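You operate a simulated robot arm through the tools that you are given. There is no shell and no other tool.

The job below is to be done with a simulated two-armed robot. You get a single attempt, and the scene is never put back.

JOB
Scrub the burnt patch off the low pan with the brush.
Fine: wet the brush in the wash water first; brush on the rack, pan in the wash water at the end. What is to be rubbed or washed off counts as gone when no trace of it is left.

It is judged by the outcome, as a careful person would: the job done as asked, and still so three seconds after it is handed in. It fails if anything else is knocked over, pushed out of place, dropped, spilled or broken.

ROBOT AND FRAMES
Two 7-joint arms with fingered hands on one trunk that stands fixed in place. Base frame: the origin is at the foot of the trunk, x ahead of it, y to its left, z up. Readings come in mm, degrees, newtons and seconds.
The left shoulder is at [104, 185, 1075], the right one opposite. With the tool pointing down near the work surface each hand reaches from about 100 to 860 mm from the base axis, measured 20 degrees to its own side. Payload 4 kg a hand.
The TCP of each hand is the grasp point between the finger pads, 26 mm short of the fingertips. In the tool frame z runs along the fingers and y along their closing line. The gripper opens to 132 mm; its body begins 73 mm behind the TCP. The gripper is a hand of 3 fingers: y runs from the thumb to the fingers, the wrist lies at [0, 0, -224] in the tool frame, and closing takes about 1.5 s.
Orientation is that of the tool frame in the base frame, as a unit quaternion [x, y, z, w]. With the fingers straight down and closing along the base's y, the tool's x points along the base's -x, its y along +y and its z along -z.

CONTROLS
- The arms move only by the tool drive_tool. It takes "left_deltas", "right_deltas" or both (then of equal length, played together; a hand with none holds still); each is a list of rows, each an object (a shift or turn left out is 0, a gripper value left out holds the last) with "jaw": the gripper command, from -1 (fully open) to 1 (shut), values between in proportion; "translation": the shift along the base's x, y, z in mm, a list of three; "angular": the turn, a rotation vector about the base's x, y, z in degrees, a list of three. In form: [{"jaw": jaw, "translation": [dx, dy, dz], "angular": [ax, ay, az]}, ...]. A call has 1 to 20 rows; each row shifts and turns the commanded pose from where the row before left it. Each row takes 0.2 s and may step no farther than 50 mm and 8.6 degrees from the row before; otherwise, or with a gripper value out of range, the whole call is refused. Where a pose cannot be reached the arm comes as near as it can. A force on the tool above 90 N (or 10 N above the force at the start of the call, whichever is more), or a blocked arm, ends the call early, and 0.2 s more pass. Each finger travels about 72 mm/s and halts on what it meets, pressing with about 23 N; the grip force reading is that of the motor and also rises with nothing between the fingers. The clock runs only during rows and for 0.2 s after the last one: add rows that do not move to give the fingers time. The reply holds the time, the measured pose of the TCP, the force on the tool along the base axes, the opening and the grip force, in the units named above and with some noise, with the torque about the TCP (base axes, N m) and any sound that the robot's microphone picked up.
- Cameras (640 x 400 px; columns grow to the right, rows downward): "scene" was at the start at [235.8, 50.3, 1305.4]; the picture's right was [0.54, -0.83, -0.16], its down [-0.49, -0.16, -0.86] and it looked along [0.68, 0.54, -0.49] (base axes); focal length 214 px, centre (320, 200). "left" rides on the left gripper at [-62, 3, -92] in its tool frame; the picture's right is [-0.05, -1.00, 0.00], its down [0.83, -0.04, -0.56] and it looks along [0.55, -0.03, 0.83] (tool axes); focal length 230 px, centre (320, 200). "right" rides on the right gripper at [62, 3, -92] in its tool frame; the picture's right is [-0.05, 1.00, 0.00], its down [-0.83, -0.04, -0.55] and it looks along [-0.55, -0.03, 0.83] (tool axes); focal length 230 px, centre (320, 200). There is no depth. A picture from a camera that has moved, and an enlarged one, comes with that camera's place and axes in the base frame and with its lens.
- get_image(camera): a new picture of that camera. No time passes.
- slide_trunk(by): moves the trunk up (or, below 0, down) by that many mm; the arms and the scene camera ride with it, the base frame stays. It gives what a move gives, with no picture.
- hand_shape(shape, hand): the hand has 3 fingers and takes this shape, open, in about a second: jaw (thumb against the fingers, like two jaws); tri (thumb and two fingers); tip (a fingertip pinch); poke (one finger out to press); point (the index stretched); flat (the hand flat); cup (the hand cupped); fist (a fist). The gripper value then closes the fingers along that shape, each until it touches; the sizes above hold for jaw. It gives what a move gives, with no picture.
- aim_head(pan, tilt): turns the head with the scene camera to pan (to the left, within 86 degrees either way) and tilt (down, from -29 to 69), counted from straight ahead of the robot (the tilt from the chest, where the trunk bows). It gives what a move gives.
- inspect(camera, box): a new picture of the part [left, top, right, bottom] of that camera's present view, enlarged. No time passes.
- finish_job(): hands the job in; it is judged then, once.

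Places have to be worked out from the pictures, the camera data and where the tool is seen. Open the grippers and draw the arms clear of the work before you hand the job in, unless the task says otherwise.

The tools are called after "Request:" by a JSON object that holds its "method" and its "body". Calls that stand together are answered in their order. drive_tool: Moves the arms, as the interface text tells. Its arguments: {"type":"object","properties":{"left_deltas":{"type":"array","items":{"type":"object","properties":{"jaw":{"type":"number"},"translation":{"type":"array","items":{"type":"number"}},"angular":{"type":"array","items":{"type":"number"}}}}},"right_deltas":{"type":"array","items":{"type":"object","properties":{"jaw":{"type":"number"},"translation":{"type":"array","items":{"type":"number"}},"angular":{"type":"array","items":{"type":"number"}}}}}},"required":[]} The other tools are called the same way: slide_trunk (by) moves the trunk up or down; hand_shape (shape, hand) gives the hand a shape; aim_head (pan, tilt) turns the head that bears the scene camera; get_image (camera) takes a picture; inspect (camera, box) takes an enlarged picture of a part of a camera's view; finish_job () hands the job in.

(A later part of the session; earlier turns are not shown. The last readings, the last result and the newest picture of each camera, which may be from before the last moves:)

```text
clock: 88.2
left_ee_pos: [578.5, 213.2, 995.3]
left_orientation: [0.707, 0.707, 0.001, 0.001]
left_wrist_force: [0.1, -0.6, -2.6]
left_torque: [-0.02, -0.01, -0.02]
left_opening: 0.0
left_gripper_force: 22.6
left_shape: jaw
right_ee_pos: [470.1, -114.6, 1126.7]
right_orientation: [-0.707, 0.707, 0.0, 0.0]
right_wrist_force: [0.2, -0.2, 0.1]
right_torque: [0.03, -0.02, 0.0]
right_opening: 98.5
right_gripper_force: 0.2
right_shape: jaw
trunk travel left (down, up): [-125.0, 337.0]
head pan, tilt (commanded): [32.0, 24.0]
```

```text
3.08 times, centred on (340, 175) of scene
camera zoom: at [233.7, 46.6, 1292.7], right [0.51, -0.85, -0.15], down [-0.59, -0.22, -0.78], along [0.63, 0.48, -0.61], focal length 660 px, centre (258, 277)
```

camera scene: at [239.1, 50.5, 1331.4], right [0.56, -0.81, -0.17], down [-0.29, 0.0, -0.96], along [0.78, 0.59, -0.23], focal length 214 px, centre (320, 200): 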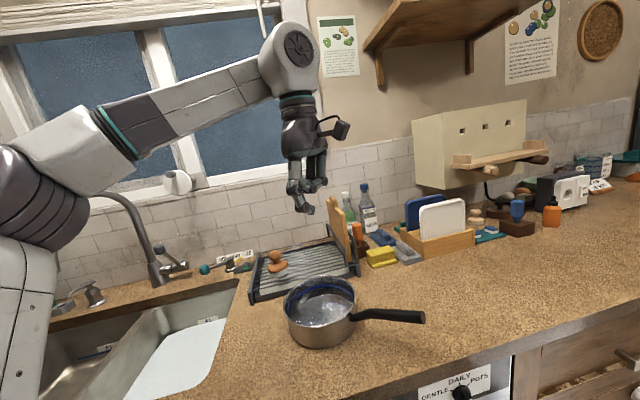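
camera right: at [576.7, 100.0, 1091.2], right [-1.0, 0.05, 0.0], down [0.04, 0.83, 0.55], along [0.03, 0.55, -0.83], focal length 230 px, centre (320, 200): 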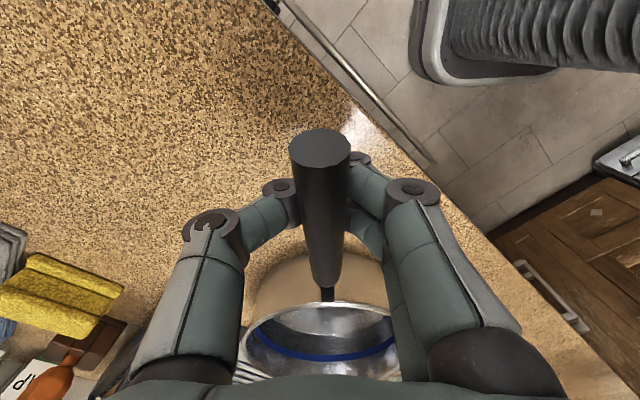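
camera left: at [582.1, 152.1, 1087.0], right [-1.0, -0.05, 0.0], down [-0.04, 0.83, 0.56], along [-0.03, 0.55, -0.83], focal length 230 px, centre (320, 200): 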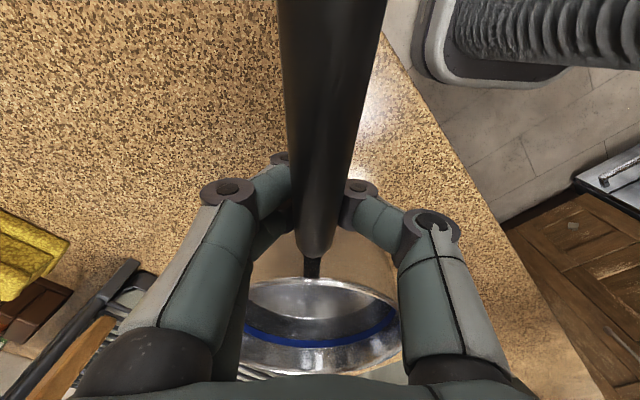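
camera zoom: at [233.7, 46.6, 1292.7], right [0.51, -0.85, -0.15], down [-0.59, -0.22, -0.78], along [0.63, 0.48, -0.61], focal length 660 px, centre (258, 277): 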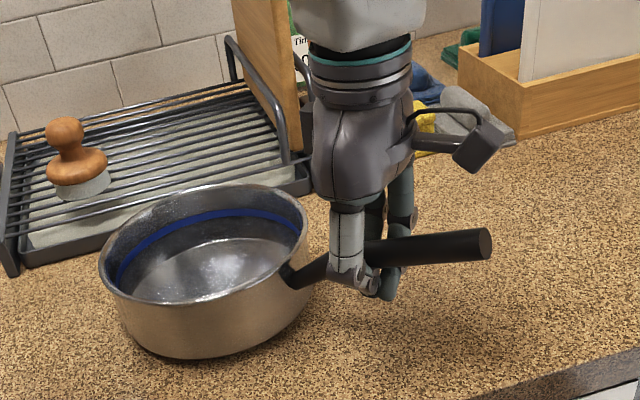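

The fingers closed beneath the handle and raised it slightly (pan tilted a few degrees, about 2.6 N on the hand). I test with a further 12 mm lift to see whether the pan follows level or pivots on its far edge.

Request:
{"method": "drive_tool", "body": {"left_deltas": [{"translation": [0, 0, 4]}, {"translation": [0, 0, 4]}, {"translation": [0, 0, 4]}, {"translation": [0, 0, 0]}, {"translation": [0, 0, 0]}]}}

Request:
{"method": "inspect", "body": {"camera": "scene", "box": [240, 110, 440, 240]}}

Request:
{"method": "get_image", "body": {"camera": "left"}}

```text
clock: 89.4
left_ee_pos: [579.0, 214.6, 1007.3]
left_orientation: [0.707, 0.707, -0.001, 0.0]
left_wrist_force: [0.5, 0.8, -3.8]
left_torque: [-0.04, -0.02, -0.09]
left_opening: 0.0
left_gripper_force: 22.8
left_shape: jaw
right_ee_pos: [470.9, -114.7, 1128.1]
right_orientation: [0.707, -0.707, 0.0, 0.001]
right_wrist_force: [0.1, 0.1, -0.4]
right_torque: [-0.04, -0.04, -0.02]
right_opening: 98.9
right_gripper_force: 0.1
right_shape: jaw
trunk travel left (down, up): [-125.0, 337.0]
head pan, tilt (commanded): [32.0, 24.0]
```

```text
3.08 times, centred on (340, 175) of scene
camera zoom: at [233.8, 46.9, 1292.7], right [0.51, -0.85, -0.15], down [-0.59, -0.22, -0.78], along [0.63, 0.48, -0.61], focal length 660 px, centre (258, 277)
```

zoom: 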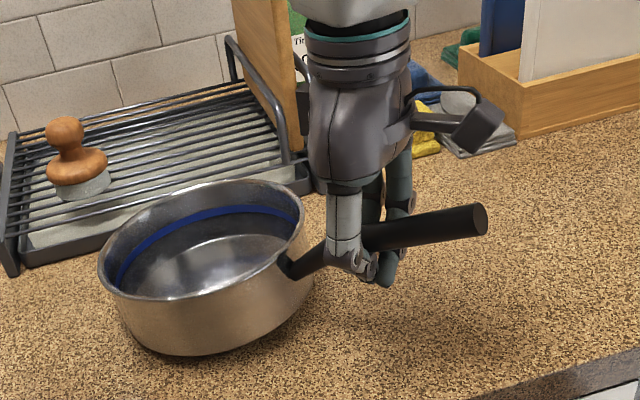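

```text
taken
camera left: at [582.2, 153.5, 1100.0], right [-1.0, -0.05, 0.0], down [-0.04, 0.83, 0.56], along [-0.03, 0.55, -0.83], focal length 230 px, centre (320, 200)
```

left: 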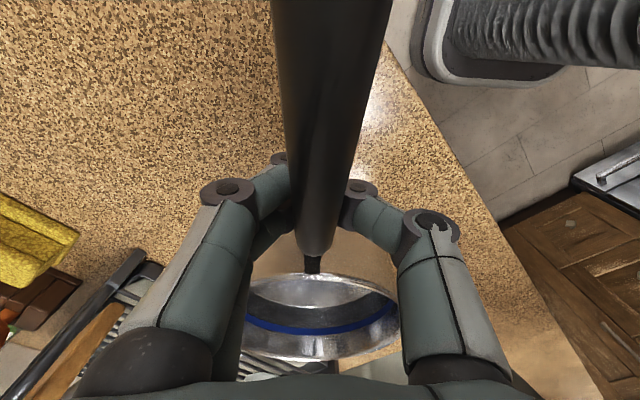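

As feared, the handle just pivots in the loop (far edge stays on the counter; weight roughly 0.8 kg). I set the handle back down, open, and rise; I'll regrip with the hand tilted so the palm's edge bears on the handle top while the fingers hook beneath.

Request:
{"method": "drive_tool", "body": {"left_deltas": [{"translation": [0, 0, -4]}, {"translation": [0, 0, -4]}, {"translation": [0, 0, -5]}, {"jaw": 0.7}, {"jaw": 0.4}, {"jaw": 0.2}, {"jaw": 0.0}, {"jaw": -0.2}, {"jaw": -0.5}, {"jaw": -0.5}, {"jaw": -0.5}, {"translation": [0, 0, 30]}, {"translation": [0, 0, 45]}, {"translation": [0, 0, 45]}, {"translation": [0, 0, 0]}]}}

Request:
{"method": "inspect", "body": {"camera": "scene", "box": [240, 110, 440, 240]}}

```text
clock: 92.6
left_ee_pos: [578.3, 210.8, 1112.4]
left_orientation: [0.707, 0.707, 0.0, -0.001]
left_wrist_force: [0.0, -0.7, 1.0]
left_torque: [-0.03, 0.03, 0.01]
left_opening: 98.8
left_gripper_force: 0.1
left_shape: jaw
right_ee_pos: [469.8, -114.6, 1127.6]
right_orientation: [0.707, -0.707, -0.001, 0.0]
right_wrist_force: [0.2, -0.1, 0.5]
right_torque: [-0.02, 0.01, -0.01]
right_opening: 98.4
right_gripper_force: 0.1
right_shape: jaw
trunk travel left (down, up): [-125.0, 337.0]
head pan, tilt (commanded): [32.0, 24.0]
```

```text
3.08 times, centred on (340, 175) of scene
camera zoom: at [233.8, 46.9, 1292.6], right [0.51, -0.85, -0.15], down [-0.59, -0.22, -0.78], along [0.63, 0.48, -0.61], focal length 660 px, centre (258, 277)
```

zoom: 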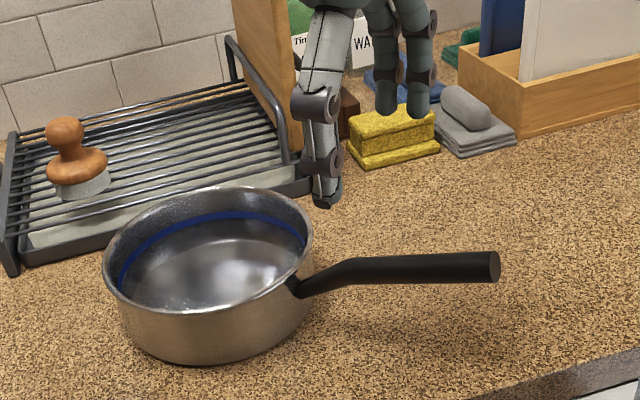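

The pan rests flat again. I move the left hand to open space and rotate it the other way (+180°) so its camera bracket lies on the pan side and the bare palm edge on the handle-end side.

Request:
{"method": "drive_tool", "body": {"left_deltas": [{"translation": [-20, 30, 20], "angular": [0, 0, 8.5]}, {"translation": [-20, 30, 20], "angular": [0, 0, 8.5]}, {"translation": [-20, 30, 20], "angular": [0, 0, 8.5]}, {"translation": [-10, 10, 10], "angular": [0, 0, 8.5]}, {"angular": [0, 0, 8.5]}, {"angular": [0, 0, 8.5]}, {"angular": [0, 0, 8.5]}, {"angular": [0, 0, 8.5]}, {"angular": [0, 0, 8.5]}, {"angular": [0, 0, 8.5]}, {"angular": [0, 0, 8.5]}, {"angular": [0, 0, 8.5]}, {"angular": [0, 0, 8.5]}, {"angular": [0, 0, 8.5]}, {"angular": [0, 0, 8.5]}, {"angular": [0, 0, 8.5]}, {"angular": [0, 0, 8.5]}, {"angular": [0, 0, 8.5]}, {"angular": [0, 0, 8.5]}, {"angular": [0, 0, 8.5]}]}}

Request:
{"method": "get_image", "body": {"camera": "scene"}}

```text
clock: 96.8
left_ee_pos: [508.0, 312.7, 1184.5]
left_orientation: [-0.644, 0.765, 0.001, 0.0]
left_wrist_force: [0.4, 0.0, 0.5]
left_torque: [0.03, 0.03, -0.02]
left_opening: 98.6
left_gripper_force: 0.2
left_shape: jaw
right_ee_pos: [469.6, -115.0, 1127.7]
right_orientation: [-0.707, 0.707, 0.0, 0.0]
right_wrist_force: [-0.7, -0.3, 0.5]
right_torque: [0.03, 0.0, 0.01]
right_opening: 98.5
right_gripper_force: 0.0
right_shape: jaw
trunk travel left (down, up): [-125.0, 337.0]
head pan, tilt (commanded): [32.0, 24.0]
```

```text
taken
camera scene: at [233.2, 46.3, 1292.8], right [0.51, -0.85, -0.15], down [-0.59, -0.22, -0.78], along [0.63, 0.48, -0.61], focal length 214 px, centre (320, 200)
```

scene: 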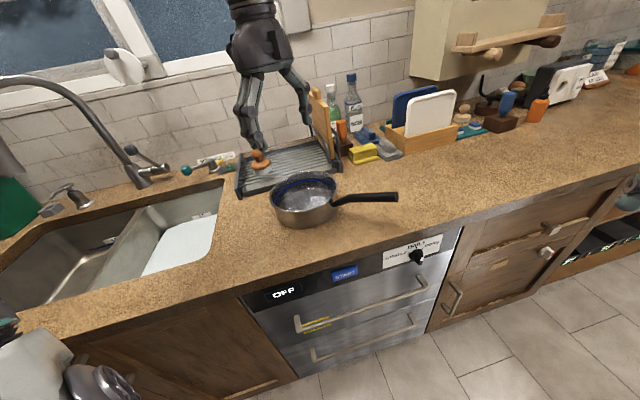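

The flip is reachable. I finish the turn, tilt the hand about 34° so the fingers point down and toward the pan, and move to above the handle.

Request:
{"method": "drive_tool", "body": {"left_deltas": [{"angular": [0, 0, 8.5], "translation": [12, -17, 0]}, {"angular": [0, 0, 1.5], "translation": [12, -17, 0]}, {"angular": [8.5, 0, 0], "translation": [12, -17, 0]}, {"angular": [8.5, 0, 0], "translation": [12, -17, 0]}, {"angular": [8.5, 0, 0], "translation": [12, -17, 0]}, {"angular": [8.5, 0, 0], "translation": [13, -16, 0]}, {"translation": [0, 0, -30]}, {"translation": [0, 0, -30]}, {"translation": [0, 0, 0]}]}}

Request:
{"method": "get_image", "body": {"camera": "left"}}

Request:
{"method": "inspect", "body": {"camera": "scene", "box": [240, 60, 460, 240]}}

```text
clock: 98.8
left_ee_pos: [544.0, 269.6, 1081.6]
left_orientation: [0.677, -0.676, -0.206, -0.206]
left_wrist_force: [0.7, 0.2, 0.0]
left_torque: [0.02, 0.01, 0.0]
left_opening: 98.8
left_gripper_force: 0.1
left_shape: jaw
left hand out of reach, approached as far as the arm can: row 5, 6
right_ee_pos: [470.0, -113.7, 1128.2]
right_orientation: [-0.707, 0.707, 0.0, 0.0]
right_wrist_force: [0.4, 0.5, 0.2]
right_torque: [0.0, -0.02, -0.01]
right_opening: 98.8
right_gripper_force: 0.1
right_shape: jaw
trunk travel left (down, up): [-125.0, 337.0]
head pan, tilt (commanded): [32.0, 24.0]
```

```text
taken
camera left: at [541.0, 269.1, 1192.0], right [1.0, 0.04, 0.03], down [0.04, -1.0, 0.0], along [0.03, 0.01, -1.0], focal length 230 px, centre (320, 200)
```

left: 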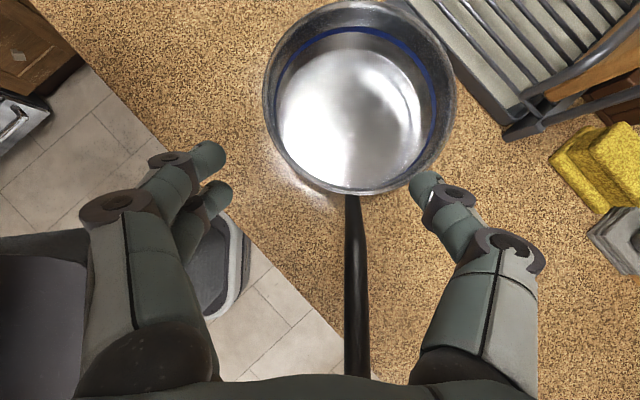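

```text
2.22 times, centred on (350, 150) of scene
camera zoom: at [233.2, 46.4, 1292.9], right [0.51, -0.85, -0.15], down [-0.59, -0.22, -0.78], along [0.63, 0.48, -0.61], focal length 477 px, centre (253, 311)
```

zoom: 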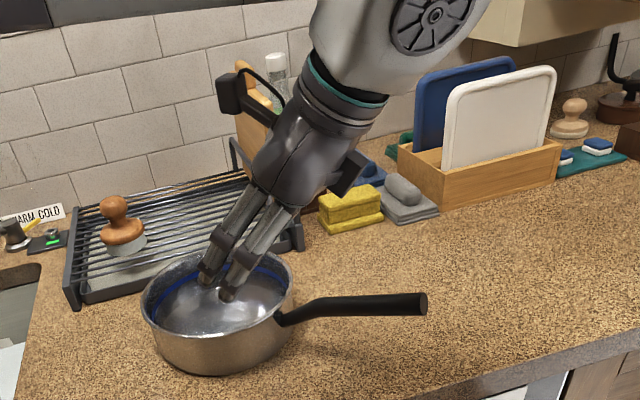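

The tilt came out fully; position stopped short at (544, 270). I try to step the rest of the way over the handle from here.

Request:
{"method": "drive_tool", "body": {"left_deltas": [{"translation": [12, -19, 0]}, {"translation": [12, -19, 0]}, {"translation": [13, -20, 0]}, {"translation": [0, 0, 0]}]}}

Request:
{"method": "get_image", "body": {"camera": "left"}}

Request:
{"method": "inspect", "body": {"camera": "scene", "box": [240, 60, 460, 240]}}

```text
clock: 99.8
left_ee_pos: [564.7, 243.2, 1066.7]
left_orientation: [-0.676, 0.677, 0.205, 0.206]
left_wrist_force: [-0.4, 0.0, 0.7]
left_torque: [0.0, 0.02, -0.01]
left_opening: 98.6
left_gripper_force: 0.0
left_shape: jaw
left hand out of reach, approached as far as the arm can: row 2, 3
right_ee_pos: [468.5, -114.9, 1128.1]
right_orientation: [-0.707, 0.707, 0.0, 0.0]
right_wrist_force: [-0.4, 0.5, 0.6]
right_torque: [0.01, 0.0, -0.02]
right_opening: 98.7
right_gripper_force: 0.1
right_shape: jaw
trunk travel left (down, up): [-125.0, 337.0]
head pan, tilt (commanded): [32.0, 24.0]
```

```text
taken
camera left: at [561.3, 243.9, 1177.0], right [1.0, 0.04, 0.03], down [0.04, -1.0, 0.0], along [0.03, 0.0, -1.0], focal length 230 px, centre (320, 200)
```

left: 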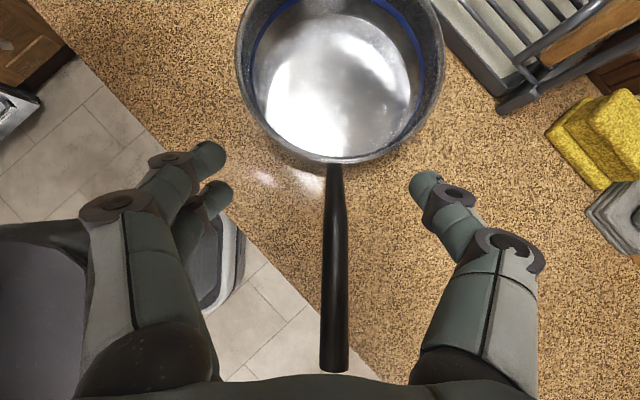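

```text
2.22 times, centred on (350, 150) of scene
camera zoom: at [233.5, 46.5, 1292.8], right [0.51, -0.85, -0.15], down [-0.59, -0.22, -0.78], along [0.63, 0.48, -0.61], focal length 477 px, centre (253, 311)
```

zoom: 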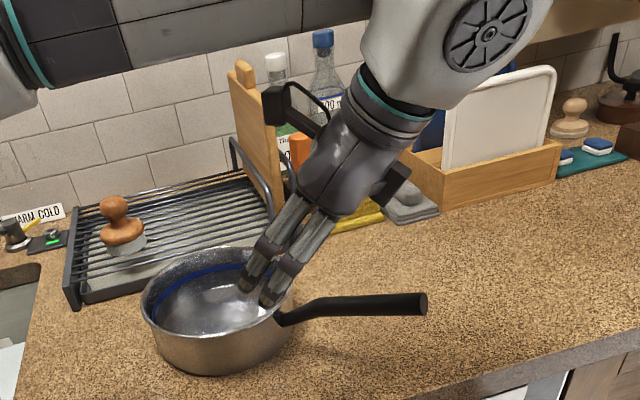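

It's closing in as it gets lower. I continue in small steps: toward the handle line and down.

Request:
{"method": "drive_tool", "body": {"left_deltas": [{"translation": [8, -8, -12]}, {"translation": [8, -10, -12]}, {"translation": [0, -10, -8]}, {"translation": [0, 0, 0]}]}}

Request:
{"method": "get_image", "body": {"camera": "left"}}

Request:
{"method": "inspect", "body": {"camera": "scene", "box": [240, 60, 460, 240]}}

```text
clock: 100.8
left_ee_pos: [569.2, 234.1, 1029.7]
left_orientation: [-0.676, 0.677, 0.205, 0.207]
left_wrist_force: [0.1, -0.9, -1.6]
left_torque: [-0.01, -0.01, 0.04]
left_opening: 98.8
left_gripper_force: 0.0
left_shape: jaw
left hand out of reach, approached as far as the arm can: row 1, 2, 3
right_ee_pos: [469.4, -115.0, 1127.9]
right_orientation: [-0.707, 0.707, 0.0, 0.001]
right_wrist_force: [0.7, 0.2, 0.3]
right_torque: [0.01, 0.02, -0.04]
right_opening: 98.4
right_gripper_force: 0.0
right_shape: jaw
trunk travel left (down, up): [-125.0, 337.0]
head pan, tilt (commanded): [32.0, 24.0]
```

```text
taken
camera left: at [565.7, 233.6, 1140.2], right [1.0, 0.04, 0.03], down [0.04, -1.0, 0.0], along [0.03, 0.0, -1.0], focal length 230 px, centre (320, 200)
```

left: 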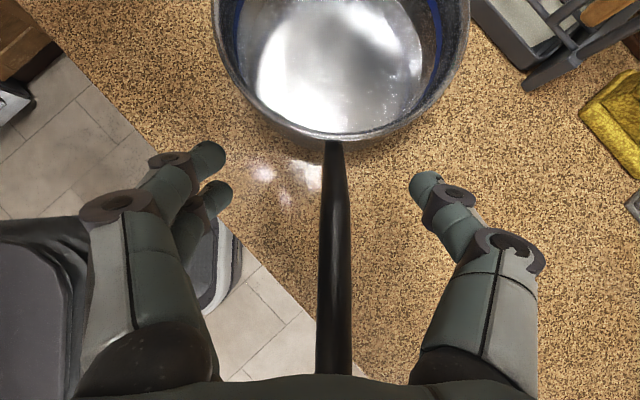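

```text
2.22 times, centred on (350, 150) of scene
camera zoom: at [233.3, 46.6, 1292.8], right [0.51, -0.85, -0.15], down [-0.59, -0.22, -0.78], along [0.63, 0.48, -0.61], focal length 477 px, centre (253, 311)
```

zoom: 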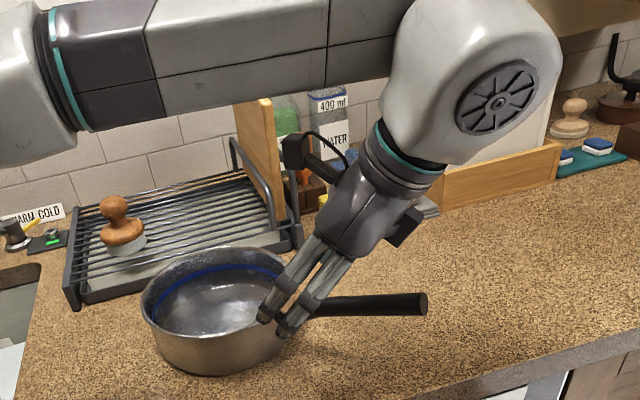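

That tilted pose is at the edge of the left arm's reach, so I change plan: pinch the pan's rim (two fingers inside, thumb outside) with a vertical hand, which the arm reaches well, and test the hold with a tiny lift. I rise, level the hand, turn it to 45°, and go above the rim point near (648, 301).

Request:
{"method": "drive_tool", "body": {"left_deltas": [{"translation": [-10, 10, 30]}, {"translation": [-10, 20, 35]}, {"angular": [-8.5, 0, 0], "translation": [0, 15, 10]}, {"angular": [-8.5, 0, 0], "translation": [0, 10, 0]}, {"angular": [-8.5, 0, 0]}, {"angular": [-8.5, 0, 0]}, {"angular": [0, 0, -8.5], "translation": [15, 5, 0]}, {"angular": [0, 0, -8.5], "translation": [15, 2, 0]}, {"angular": [0, 0, -8.5], "translation": [15, 0, 0]}, {"angular": [0, 0, -8.5], "translation": [15, 0, 0]}, {"angular": [0, 0, -8.5], "translation": [15, 0, 0]}, {"angular": [0, 0, -2.5], "translation": [15, 0, 0]}, {"translation": [0, 0, 0]}]}}

Request:
{"method": "get_image", "body": {"camera": "left"}}

Request:
{"method": "get_image", "body": {"camera": "scene"}}

```text
clock: 103.6
left_ee_pos: [641.5, 294.9, 1103.3]
left_orientation: [-0.381, 0.924, 0.0, 0.0]
left_wrist_force: [0.3, 0.1, -0.1]
left_torque: [0.01, -0.03, 0.0]
left_opening: 98.7
left_gripper_force: 0.1
left_shape: jaw
right_ee_pos: [470.0, -115.0, 1128.2]
right_orientation: [-0.707, 0.707, 0.0, 0.0]
right_wrist_force: [1.0, 0.2, 0.0]
right_torque: [0.02, -0.01, -0.04]
right_opening: 98.8
right_gripper_force: 0.1
right_shape: jaw
trunk travel left (down, up): [-125.0, 337.0]
head pan, tilt (commanded): [32.0, 24.0]
```

```text
taken
camera left: at [682.4, 341.7, 1195.6], right [0.74, -0.67, 0.0], down [-0.56, -0.62, 0.56], along [-0.37, -0.41, -0.83], focal length 230 px, centre (320, 200)
```

left: 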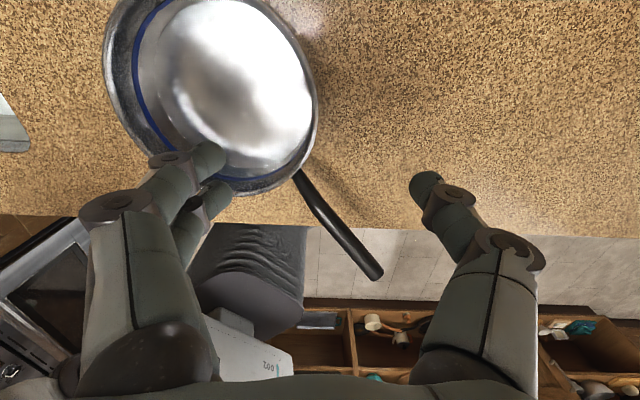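

```text
taken
camera scene: at [232.9, 46.6, 1292.9], right [0.51, -0.85, -0.15], down [-0.59, -0.22, -0.78], along [0.63, 0.48, -0.61], focal length 214 px, centre (320, 200)
```

scene: 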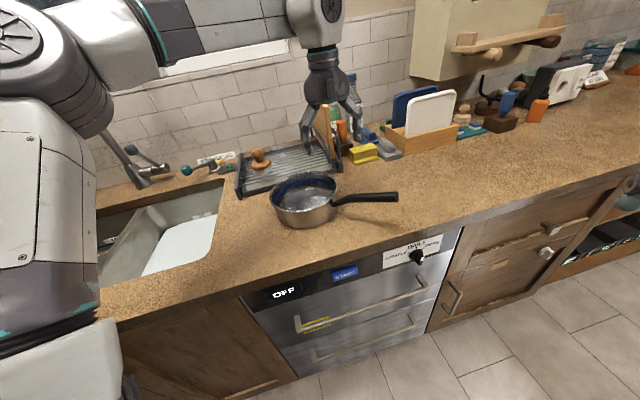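

I zoom in to see exactly where the rim lies relative to the grip centre (the point under the TCP at rim height projects to about (321, 124)).

Request:
{"method": "inspect", "body": {"camera": "left", "box": [200, 40, 400, 200]}}

```text
2.50 times, centred on (300, 120) of left
camera zoom: at [682.4, 341.7, 1195.6], right [0.74, -0.67, 0.0], down [-0.56, -0.62, 0.56], along [-0.37, -0.41, -0.83], focal length 575 px, centre (370, 400)
```

zoom: 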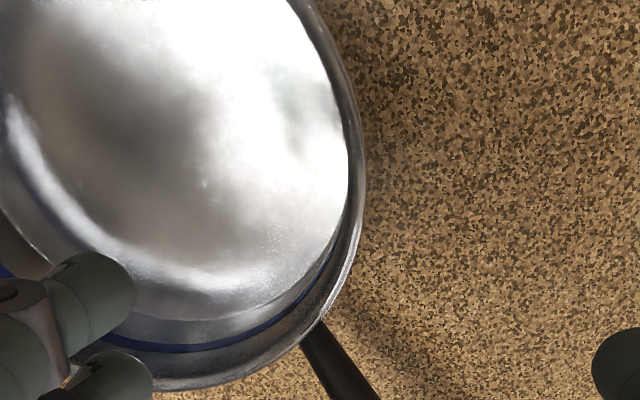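

The rim wall is about 6 mm inward of the grip centre and square to the closing line. I shift inward and lower so the pads sit around 22 mm below the rim.

Request:
{"method": "drive_tool", "body": {"left_deltas": [{"translation": [-4, 4, -35]}, {"translation": [0, 0, -40]}, {"translation": [0, 0, -35]}, {"translation": [0, 0, -25]}, {"translation": [0, 0, -14]}, {"translation": [0, 0, 0]}]}}

Request:
{"method": "get_image", "body": {"camera": "left"}}

Request:
{"method": "inspect", "body": {"camera": "scene", "box": [240, 90, 440, 240]}}

```text
clock: 105.0
left_ee_pos: [636.1, 299.8, 951.7]
left_orientation: [-0.383, 0.924, 0.0, 0.0]
left_wrist_force: [0.2, -1.3, -0.5]
left_torque: [-0.03, -0.01, 0.0]
left_opening: 98.6
left_gripper_force: 0.2
left_shape: jaw
right_ee_pos: [471.1, -115.3, 1127.7]
right_orientation: [-0.707, 0.707, 0.0, 0.0]
right_wrist_force: [-0.3, -0.2, -0.4]
right_torque: [0.01, 0.0, 0.04]
right_opening: 98.8
right_gripper_force: 0.0
right_shape: jaw
trunk travel left (down, up): [-125.0, 337.0]
head pan, tilt (commanded): [32.0, 24.0]
```

```text
taken
camera left: at [677.3, 346.1, 1044.1], right [0.74, -0.67, 0.0], down [-0.56, -0.62, 0.56], along [-0.37, -0.41, -0.83], focal length 230 px, centre (320, 200)
```

left: 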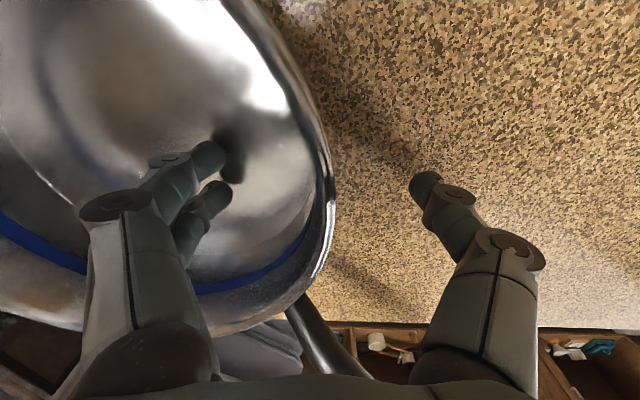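

```text
2.67 times, centred on (340, 165) of scene
camera zoom: at [233.2, 46.6, 1292.9], right [0.51, -0.85, -0.15], down [-0.59, -0.22, -0.78], along [0.63, 0.48, -0.61], focal length 572 px, centre (267, 293)
```

zoom: 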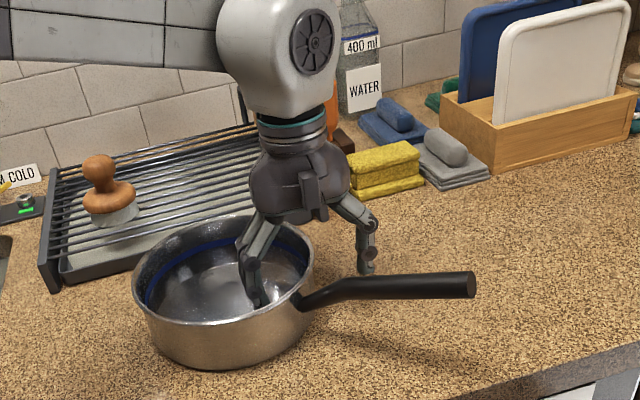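

The hand straddles the wall, centred within a millimetre or two. I close on the rim.

Request:
{"method": "drive_tool", "body": {"left_deltas": [{"jaw": 0.0}, {"jaw": 0.3}, {"jaw": 0.6}, {"jaw": 0.8}, {"jaw": 1.0}, {"jaw": 1.0}, {"jaw": 1.0}, {"jaw": 1.0}, {"jaw": 1.0}]}}

Request:
{"method": "get_image", "body": {"camera": "left"}}

Request:
{"method": "inspect", "body": {"camera": "scene", "box": [240, 90, 440, 240]}}

```text
clock: 107.0
left_ee_pos: [636.2, 299.8, 950.6]
left_orientation: [-0.382, 0.924, 0.001, 0.0]
left_wrist_force: [-0.1, -0.1, -0.6]
left_torque: [0.05, 0.02, -0.11]
left_opening: 0.2
left_gripper_force: 23.7
left_shape: jaw
right_ee_pos: [469.8, -114.1, 1127.4]
right_orientation: [-0.707, 0.707, 0.0, 0.0]
right_wrist_force: [-0.3, -0.5, 0.0]
right_torque: [-0.04, 0.02, -0.02]
right_opening: 98.7
right_gripper_force: 0.1
right_shape: jaw
trunk travel left (down, up): [-125.0, 337.0]
head pan, tilt (commanded): [32.0, 24.0]
```

```text
taken
camera left: at [677.5, 346.1, 1044.1], right [0.74, -0.67, 0.0], down [-0.56, -0.62, 0.56], along [-0.37, -0.41, -0.83], focal length 230 px, centre (320, 200)
```

left: 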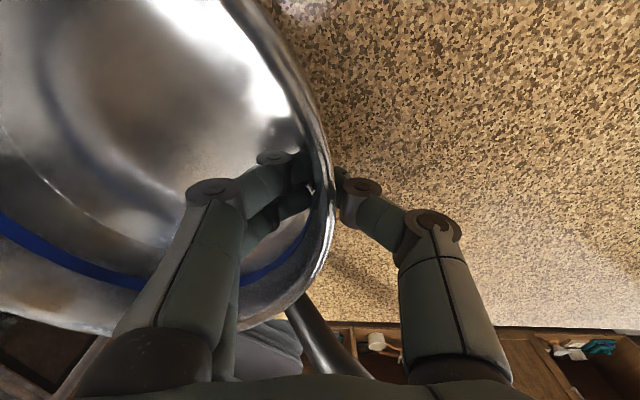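

```text
2.67 times, centred on (340, 165) of scene
camera zoom: at [233.5, 46.6, 1292.7], right [0.51, -0.85, -0.15], down [-0.59, -0.22, -0.78], along [0.63, 0.48, -0.61], focal length 572 px, centre (267, 293)
```

zoom: 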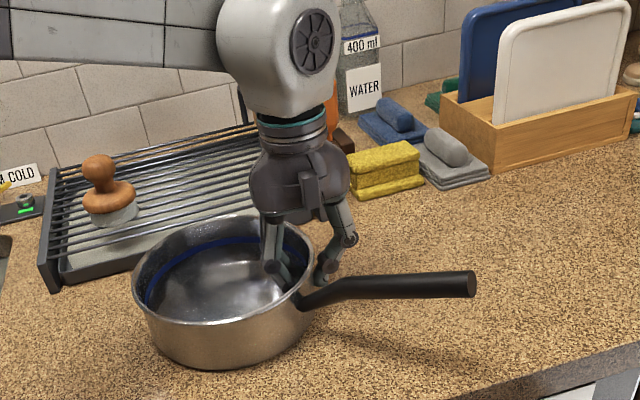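

The fingertips pinch the wall like pincers. I test with a small 10 mm lift.

Request:
{"method": "drive_tool", "body": {"left_deltas": [{"translation": [0, 0, 4]}, {"translation": [0, 0, 3]}, {"translation": [0, 0, 3]}, {"translation": [0, 0, 0]}, {"translation": [0, 0, 0]}]}}

Request:
{"method": "get_image", "body": {"camera": "left"}}

Request:
{"method": "inspect", "body": {"camera": "scene", "box": [240, 90, 440, 240]}}

```text
clock: 108.2
left_ee_pos: [635.1, 301.1, 963.6]
left_orientation: [-0.382, 0.924, 0.001, 0.001]
left_wrist_force: [-0.5, 1.5, -3.8]
left_torque: [0.04, -0.05, -0.12]
left_opening: 0.0
left_gripper_force: 23.4
left_shape: jaw
right_ee_pos: [470.7, -114.3, 1128.0]
right_orientation: [-0.706, 0.708, 0.0, 0.0]
right_wrist_force: [-0.2, -0.2, 0.6]
right_torque: [-0.06, 0.0, 0.05]
right_opening: 98.6
right_gripper_force: 0.1
right_shape: jaw
trunk travel left (down, up): [-125.0, 337.0]
head pan, tilt (commanded): [32.0, 24.0]
```

```text
taken
camera left: at [676.5, 346.7, 1056.2], right [0.74, -0.67, 0.0], down [-0.56, -0.62, 0.56], along [-0.37, -0.41, -0.83], focal length 230 px, centre (320, 200)
```

left: 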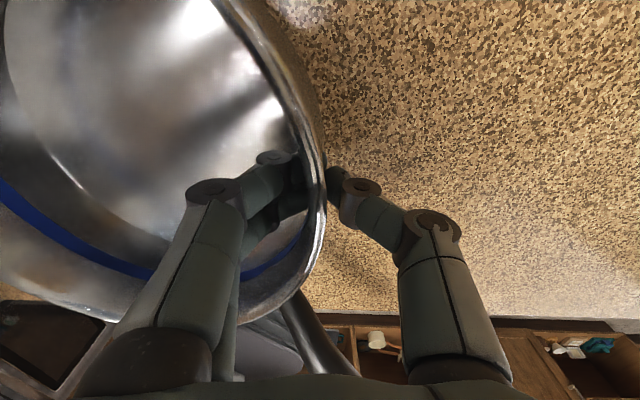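

```text
2.67 times, centred on (340, 165) of scene
camera zoom: at [233.7, 47.0, 1292.7], right [0.51, -0.85, -0.15], down [-0.59, -0.22, -0.78], along [0.63, 0.48, -0.61], focal length 572 px, centre (267, 293)
```

zoom: 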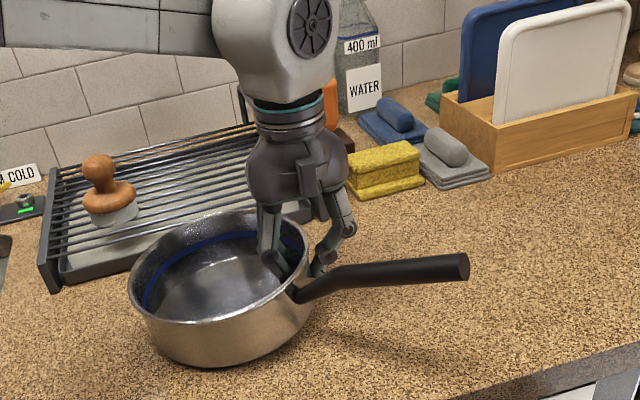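

The pinch also just pivots, so that won't carry it level. A better idea: put the hand inside the pan over its centre and spread the fingers outward against the inner wall along the handle line, which balances the pan under the hand. I set the rim back down, release and rise.

Request:
{"method": "drive_tool", "body": {"left_deltas": [{"translation": [0, 0, -4]}, {"translation": [0, 0, -4]}, {"translation": [0, 0, -4]}, {"translation": [0, 0, -1]}, {"jaw": 0.8}, {"jaw": 0.6}, {"jaw": 0.4}, {"jaw": 0.2}, {"jaw": 0.0}, {"jaw": -0.2}, {"jaw": -0.3}, {"jaw": -0.3}, {"translation": [0, 0, 25]}, {"translation": [0, 0, 45]}, {"translation": [0, 0, 45]}, {"translation": [0, 0, 40]}, {"translation": [0, 0, 0]}]}}

Request:
{"method": "get_image", "body": {"camera": "left"}}

Request:
{"method": "inspect", "body": {"camera": "scene", "box": [240, 110, 440, 240]}}

```text
clock: 111.8
left_ee_pos: [634.8, 298.3, 1105.7]
left_orientation: [-0.383, 0.924, -0.001, -0.001]
left_wrist_force: [0.7, 0.3, 0.6]
left_torque: [0.02, 0.02, -0.01]
left_opening: 85.6
left_gripper_force: 0.2
left_shape: jaw
right_ee_pos: [470.6, -114.5, 1126.9]
right_orientation: [0.707, -0.707, 0.0, 0.0]
right_wrist_force: [0.0, 0.9, 0.5]
right_torque: [-0.02, 0.03, 0.02]
right_opening: 98.7
right_gripper_force: 0.0
right_shape: jaw
trunk travel left (down, up): [-125.0, 337.0]
head pan, tilt (commanded): [32.0, 24.0]
```

```text
taken
camera left: at [674.8, 344.7, 1198.2], right [0.74, -0.67, 0.0], down [-0.56, -0.62, 0.56], along [-0.37, -0.41, -0.83], focal length 230 px, centre (320, 200)
```

left: 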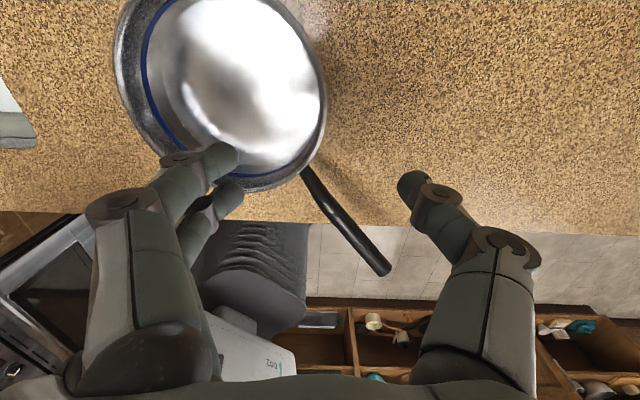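

```text
3.08 times, centred on (340, 175) of scene
camera zoom: at [233.8, 46.8, 1292.6], right [0.51, -0.85, -0.15], down [-0.59, -0.22, -0.78], along [0.63, 0.48, -0.61], focal length 660 px, centre (258, 277)
```

zoom: 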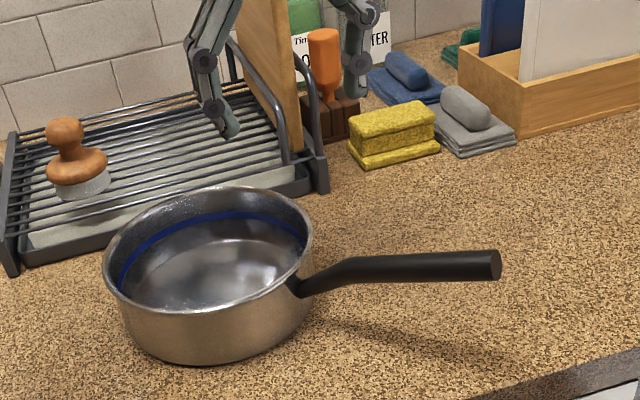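

The pan is back in place. I turn the hand to 0° (closing line along the handle) and centre it above the pan, then check the centring.

Request:
{"method": "drive_tool", "body": {"left_deltas": [{"angular": [0, 0, -7.5], "translation": [-9, 11, 0]}, {"angular": [0, 0, -7.5], "translation": [-9, 11, 0]}, {"angular": [0, 0, -7.5], "translation": [-9, 12, 0]}, {"angular": [0, 0, -7.5], "translation": [-9, 12, 0]}, {"angular": [0, 0, -7.5], "translation": [-9, 12, 0]}, {"angular": [0, 0, -7.5], "translation": [-8, 11, 0]}, {"translation": [0, 0, 0]}]}}

Request:
{"method": "get_image", "body": {"camera": "left"}}

Request:
{"method": "inspect", "body": {"camera": "scene", "box": [220, 60, 440, 240]}}

```text
clock: 113.4
left_ee_pos: [581.4, 369.0, 1107.0]
left_orientation: [0.001, 1.0, 0.0, -0.001]
left_wrist_force: [1.1, 0.3, -0.4]
left_torque: [-0.01, 0.04, 0.03]
left_opening: 85.5
left_gripper_force: 0.0
left_shape: jaw
right_ee_pos: [470.1, -114.5, 1127.1]
right_orientation: [0.707, -0.707, 0.0, 0.0]
right_wrist_force: [0.4, 0.5, -0.5]
right_torque: [-0.01, 0.01, -0.02]
right_opening: 98.7
right_gripper_force: 0.1
right_shape: jaw
trunk travel left (down, up): [-125.0, 337.0]
head pan, tilt (commanded): [32.0, 24.0]
```

```text
taken
camera left: at [642.8, 373.5, 1199.3], right [0.05, -1.0, 0.0], down [-0.83, -0.04, 0.56], along [-0.56, -0.03, -0.83], focal length 230 px, centre (320, 200)
```

left: 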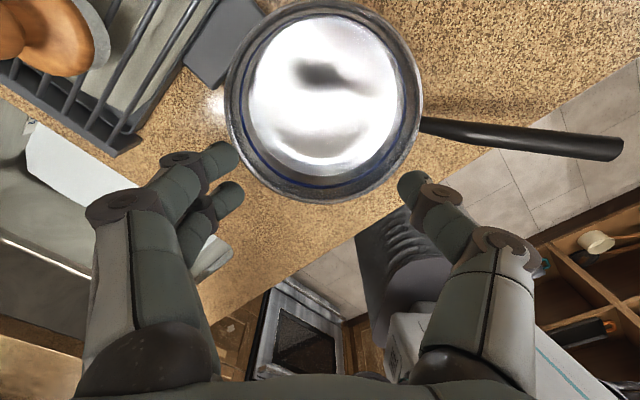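

```text
2.22 times, centred on (330, 150) of scene
camera zoom: at [233.6, 46.2, 1292.7], right [0.51, -0.85, -0.15], down [-0.59, -0.22, -0.78], along [0.63, 0.48, -0.61], focal length 477 px, centre (298, 311)
```

zoom: 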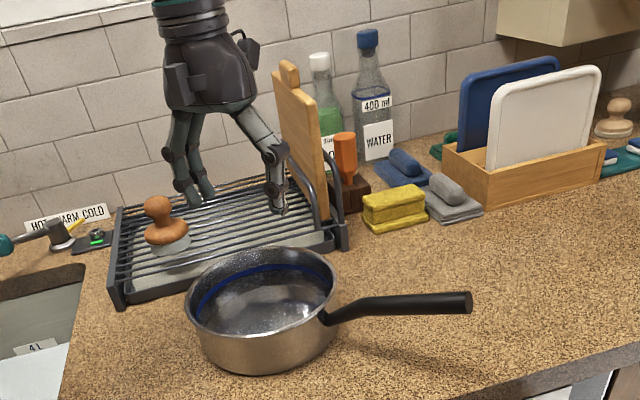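

The pan's centre is at about (582, 367), 2 mm from the hand's axis. I lower the hand inside the pan to about 10 mm above the floor and spread the fingers.

Request:
{"method": "drive_tool", "body": {"left_deltas": [{"translation": [1, -2, -40]}, {"translation": [0, 0, -45]}, {"translation": [0, 0, -40]}, {"translation": [0, 0, -25]}, {"translation": [0, 0, -13]}, {"translation": [0, 0, 0]}, {"jaw": -0.5}, {"jaw": -0.7}, {"jaw": -0.85}, {"jaw": -1.0}, {"jaw": -1.0}, {"jaw": -1.0}]}}

Request:
{"method": "get_image", "body": {"camera": "left"}}

Request:
{"method": "inspect", "body": {"camera": "scene", "box": [240, 90, 440, 240]}}

```text
clock: 116.0
left_ee_pos: [581.9, 368.4, 944.2]
left_orientation: [0.0, 1.0, 0.0, 0.001]
left_wrist_force: [0.5, -0.2, 21.7]
left_torque: [0.1, -0.09, 0.08]
left_opening: 131.2
left_gripper_force: 0.1
left_shape: jaw
right_ee_pos: [468.7, -116.6, 1128.5]
right_orientation: [0.707, -0.707, 0.001, 0.0]
right_wrist_force: [0.0, 0.2, -0.1]
right_torque: [0.01, 0.02, -0.01]
right_opening: 98.7
right_gripper_force: 0.0
right_shape: jaw
trunk travel left (down, up): [-125.0, 337.0]
head pan, tilt (commanded): [32.0, 24.0]
```

```text
taken
camera left: at [643.5, 372.1, 1036.9], right [0.05, -1.0, 0.0], down [-0.83, -0.04, 0.55], along [-0.55, -0.03, -0.83], focal length 230 px, centre (320, 200)
```

left: 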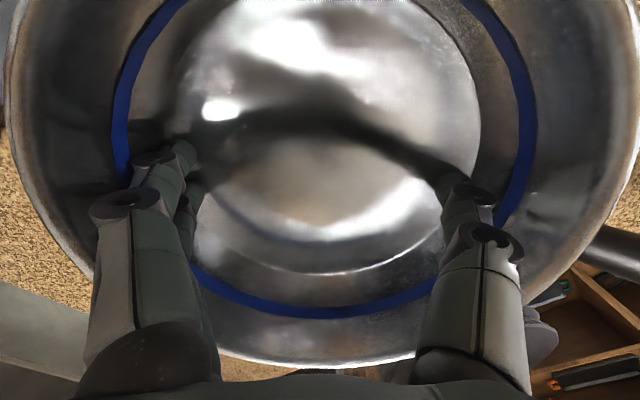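

```text
2.67 times, centred on (340, 165) of scene
camera zoom: at [231.0, 45.2, 1293.4], right [0.51, -0.85, -0.15], down [-0.59, -0.21, -0.78], along [0.63, 0.48, -0.61], focal length 572 px, centre (267, 293)
```

zoom: 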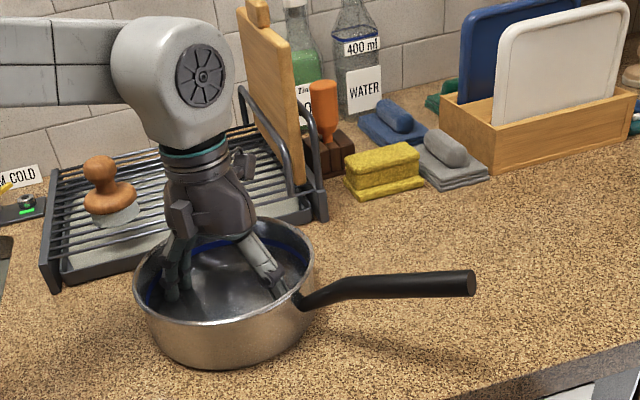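

The fingers are fully spread and pressing on something (22 N upward on the hand) – probably the tips on the floor edge. I raise 3 mm to see whether they bear on the wall.

Request:
{"method": "drive_tool", "body": {"left_deltas": [{"translation": [0, 0, 1.5]}, {"translation": [0, 0, 1.5]}, {"translation": [0, 0, 0]}]}}

Request:
{"method": "inspect", "body": {"camera": "left", "box": [60, 100, 260, 300]}}

Request:
{"method": "inspect", "body": {"camera": "left", "box": [380, 100, 580, 300]}}

```text
clock: 116.8
left_ee_pos: [581.9, 369.2, 944.6]
left_orientation: [-0.001, 1.0, 0.001, -0.001]
left_wrist_force: [-0.1, 1.1, 5.0]
left_torque: [-0.03, -0.01, 0.01]
left_opening: 131.2
left_gripper_force: 0.0
left_shape: jaw
right_ee_pos: [470.2, -115.9, 1126.5]
right_orientation: [-0.707, 0.707, 0.0, 0.001]
right_wrist_force: [0.4, 0.7, 0.3]
right_torque: [0.0, 0.03, 0.01]
right_opening: 98.6
right_gripper_force: 0.0
right_shape: jaw
trunk travel left (down, up): [-125.0, 337.0]
head pan, tilt (commanded): [32.0, 24.0]
```

```text
2.00 times, centred on (160, 200) of left
camera zoom: at [644.2, 371.6, 1037.3], right [0.05, -1.0, 0.0], down [-0.83, -0.04, 0.56], along [-0.56, -0.03, -0.83], focal length 460 px, centre (640, 200)
```

zoom: 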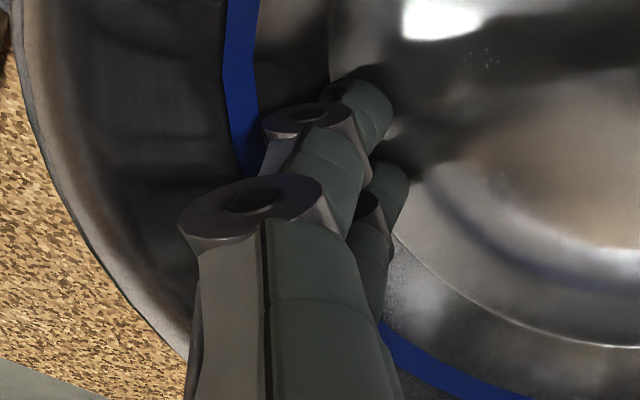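

```text
2.00 times, centred on (480, 200) of left
camera zoom: at [644.2, 371.6, 1037.3], right [0.05, -1.0, 0.0], down [-0.83, -0.04, 0.56], along [-0.56, -0.03, -0.83], focal length 460 px, centre (0, 200)
```

zoom: 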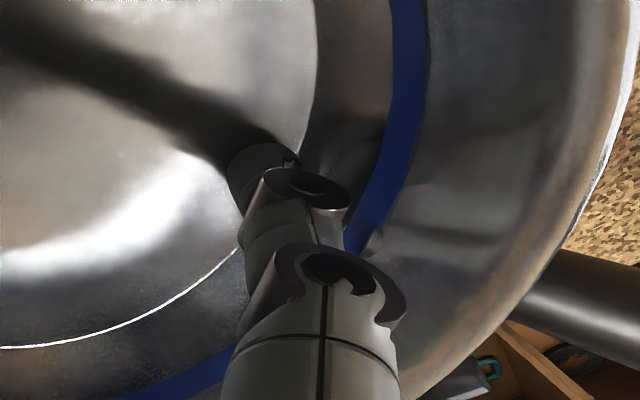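

The spread fingers just reach the floor without gripping the wall, so that won't lift it. Better: swing the pan's handle around to point toward the robot, where the left hand (in its easy default orientation, tilted) can hook it with the palm edge bearing on top. I take the left hand out and park it over the sink first.

Request:
{"method": "drive_tool", "body": {"left_deltas": [{"translation": [0, 0, 4]}, {"jaw": -0.6}, {"jaw": -0.3}, {"jaw": -0.3}, {"translation": [0, 0, 25]}, {"translation": [0, 0, 45]}, {"translation": [0, 0, 45]}, {"translation": [0, 0, 45]}, {"translation": [-25, 40, 10]}, {"translation": [-25, 40, 0]}, {"translation": [-30, 40, 0]}, {"translation": [-30, 40, 0]}, {"translation": [-30, 40, 0]}, {"translation": [-30, 40, 0]}, {"translation": [-30, 40, 0]}, {"translation": [-20, 40, 0]}, {"translation": [0, 0, 0]}]}}

Request:
{"method": "get_image", "body": {"camera": "scene"}}

Request:
{"method": "inspect", "body": {"camera": "scene", "box": [240, 110, 440, 240]}}

```text
clock: 120.4
left_ee_pos: [364.1, 691.3, 1120.3]
left_orientation: [0.0, 1.0, 0.0, 0.0]
left_wrist_force: [-0.1, 0.3, -0.1]
left_torque: [-0.03, -0.03, 0.01]
left_opening: 86.5
left_gripper_force: 0.0
left_shape: jaw
right_ee_pos: [470.9, -115.2, 1127.2]
right_orientation: [-0.707, 0.707, 0.0, 0.0]
right_wrist_force: [-0.4, 0.0, 0.0]
right_torque: [-0.01, 0.0, -0.01]
right_opening: 98.5
right_gripper_force: 0.0
right_shape: jaw
trunk travel left (down, up): [-125.0, 337.0]
head pan, tilt (commanded): [32.0, 24.0]
```

```text
taken
camera scene: at [233.7, 46.3, 1292.7], right [0.51, -0.85, -0.15], down [-0.59, -0.22, -0.78], along [0.63, 0.48, -0.61], focal length 214 px, centre (320, 200)
```

scene: 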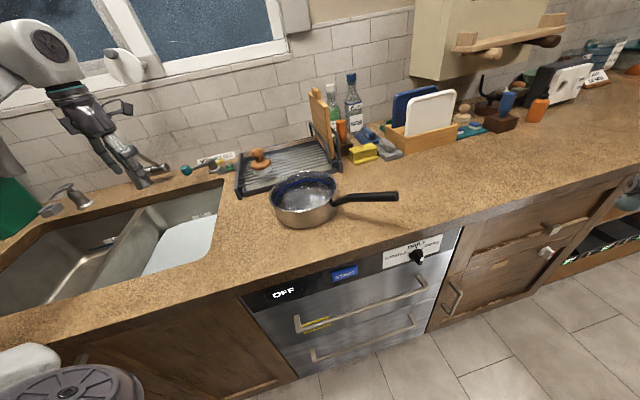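

```text
3.08 times, centred on (340, 175) of scene
camera zoom: at [233.7, 46.3, 1292.7], right [0.51, -0.85, -0.15], down [-0.59, -0.22, -0.78], along [0.63, 0.48, -0.61], focal length 660 px, centre (258, 277)
```

zoom: 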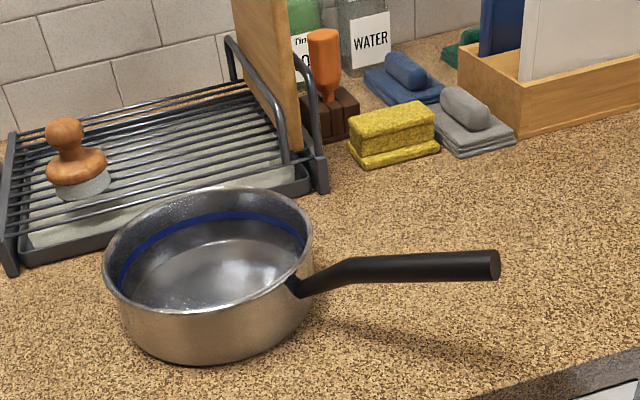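

The left hand is parked clear. The right hand goes back to the handle, a little lower than before so it cages the handle loosely for the swing.

Request:
{"method": "drive_tool", "body": {"right_deltas": [{"translation": [18, 45, 0]}, {"translation": [18, 45, 0]}, {"translation": [18, 45, 0]}, {"translation": [18, 45, 0]}, {"translation": [18, 45, 0]}, {"translation": [18, 45, 0]}, {"translation": [2, 7, -20]}, {"translation": [0, 0, -40]}, {"translation": [0, 0, 0]}]}}

Request:
{"method": "get_image", "body": {"camera": "right"}}

```text
clock: 122.4
left_ee_pos: [363.2, 692.1, 1120.4]
left_orientation: [0.001, 1.0, 0.0, 0.0]
left_wrist_force: [-0.4, 0.2, 0.2]
left_torque: [0.03, -0.03, 0.01]
left_opening: 86.3
left_gripper_force: 0.0
left_shape: jaw
right_ee_pos: [582.2, 161.5, 1067.9]
right_orientation: [0.707, -0.707, 0.0, 0.0]
right_wrist_force: [-0.1, -0.2, 0.8]
right_torque: [0.0, -0.05, -0.01]
right_opening: 98.8
right_gripper_force: 0.0
right_shape: jaw
trunk travel left (down, up): [-125.0, 337.0]
head pan, tilt (commanded): [32.0, 24.0]
```

```text
taken
camera right: at [578.7, 100.3, 1159.3], right [-1.0, 0.05, 0.0], down [0.04, 0.83, 0.55], along [0.03, 0.55, -0.83], focal length 230 px, centre (320, 200)
```

right: 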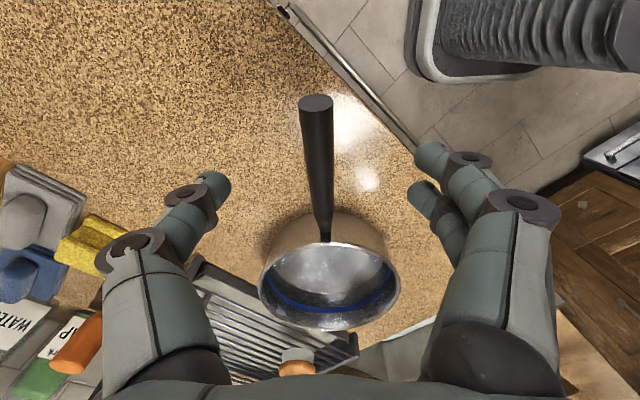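

The hand is centred above the handle. I lower it around the handle and close the fingers into a loose loop.

Request:
{"method": "drive_tool", "body": {"right_deltas": [{"translation": [-1, 0, -40]}, {"translation": [0, 0, -30]}, {"translation": [0, 0, -13]}, {"jaw": -0.2}, {"jaw": 0.1}, {"jaw": 0.4}, {"jaw": 0.7}, {"jaw": 1.0}, {"jaw": 1.0}, {"jaw": 1.0}, {"jaw": 1.0}]}}

Request:
{"method": "inspect", "body": {"camera": "scene", "box": [240, 100, 460, 240]}}

```text
clock: 124.8
left_ee_pos: [364.7, 690.1, 1121.0]
left_orientation: [0.001, 1.0, 0.0, 0.0]
left_wrist_force: [-0.5, -0.4, -0.4]
left_torque: [0.03, 0.0, -0.01]
left_opening: 86.2
left_gripper_force: 0.0
left_shape: jaw
right_ee_pos: [578.7, 161.9, 980.9]
right_orientation: [-0.706, 0.708, 0.0, 0.0]
right_wrist_force: [0.3, -1.1, 0.2]
right_torque: [-0.01, 0.03, 0.01]
right_opening: 0.1
right_gripper_force: 23.1
right_shape: jaw
trunk travel left (down, up): [-125.0, 337.0]
head pan, tilt (commanded): [32.0, 24.0]
```

```text
2.86 times, centred on (350, 170) of scene
camera zoom: at [233.3, 46.8, 1292.8], right [0.51, -0.85, -0.15], down [-0.59, -0.22, -0.78], along [0.63, 0.48, -0.61], focal length 613 px, centre (234, 286)
```

zoom: 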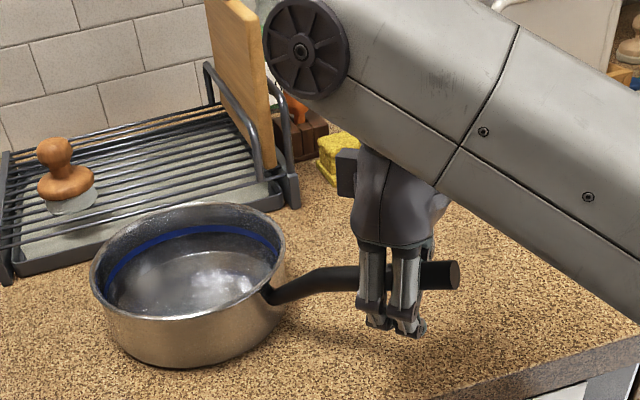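

The loop is closed. I swing the handle clockwise around the pan's centre in gentle steps, turning the hand along with it, first about 40°.

Request:
{"method": "drive_tool", "body": {"right_deltas": [{"translation": [-14.3, 0.5, 0], "angular": [0, 0, -4]}, {"translation": [-14.2, 1.5, 0], "angular": [0, 0, -4]}, {"translation": [-14.1, 2.5, 0], "angular": [0, 0, -4]}, {"translation": [-13.9, 3.4, 0], "angular": [0, 0, -4]}, {"translation": [-13.6, 4.4, 0], "angular": [0, 0, -4]}, {"translation": [-13.3, 5.4, 0], "angular": [0, 0, -4]}, {"translation": [-12.8, 6.3, 0], "angular": [0, 0, -4]}, {"translation": [-12.4, 7.2, 0], "angular": [0, 0, -4]}, {"translation": [-11.9, 8.0, 0], "angular": [0, 0, -4]}, {"translation": [-11.3, 8.8, 0], "angular": [0, 0, -4]}, {"translation": [0, 0, 0]}]}}

Request:
{"method": "get_image", "body": {"camera": "scene"}}

Request:
{"method": "inspect", "body": {"camera": "scene", "box": [200, 100, 460, 260]}}

```text
clock: 127.2
left_ee_pos: [364.5, 691.5, 1119.8]
left_orientation: [0.001, 1.0, 0.0, -0.001]
left_wrist_force: [-0.4, -0.2, -0.1]
left_torque: [-0.02, 0.02, 0.03]
left_opening: 86.4
left_gripper_force: 0.0
left_shape: jaw
right_ee_pos: [447.7, 211.5, 981.5]
right_orientation: [-0.422, 0.907, -0.001, 0.001]
right_wrist_force: [-0.2, -0.5, -0.7]
right_torque: [-0.01, 0.01, 0.0]
right_opening: 0.0
right_gripper_force: 23.1
right_shape: jaw
trunk travel left (down, up): [-125.0, 337.0]
head pan, tilt (commanded): [32.0, 24.0]
```

```text
taken
camera scene: at [233.5, 46.5, 1292.8], right [0.51, -0.85, -0.15], down [-0.59, -0.22, -0.78], along [0.63, 0.48, -0.61], focal length 214 px, centre (320, 200)
```

scene: 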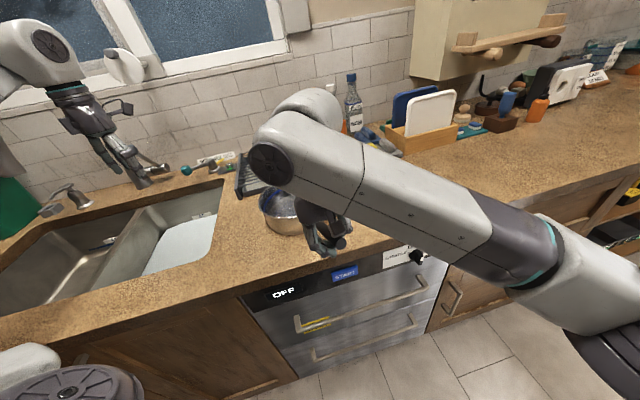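

```text
2.46 times, centred on (330, 180) of scene
camera zoom: at [233.5, 46.5, 1292.8], right [0.51, -0.85, -0.15], down [-0.59, -0.22, -0.78], along [0.63, 0.48, -0.61], focal length 528 px, centre (295, 249)
```

zoom: 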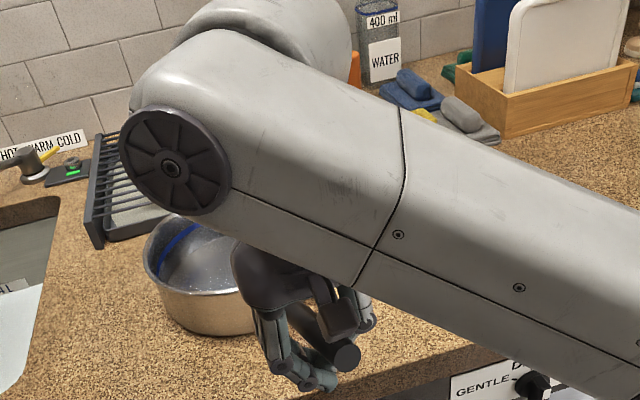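

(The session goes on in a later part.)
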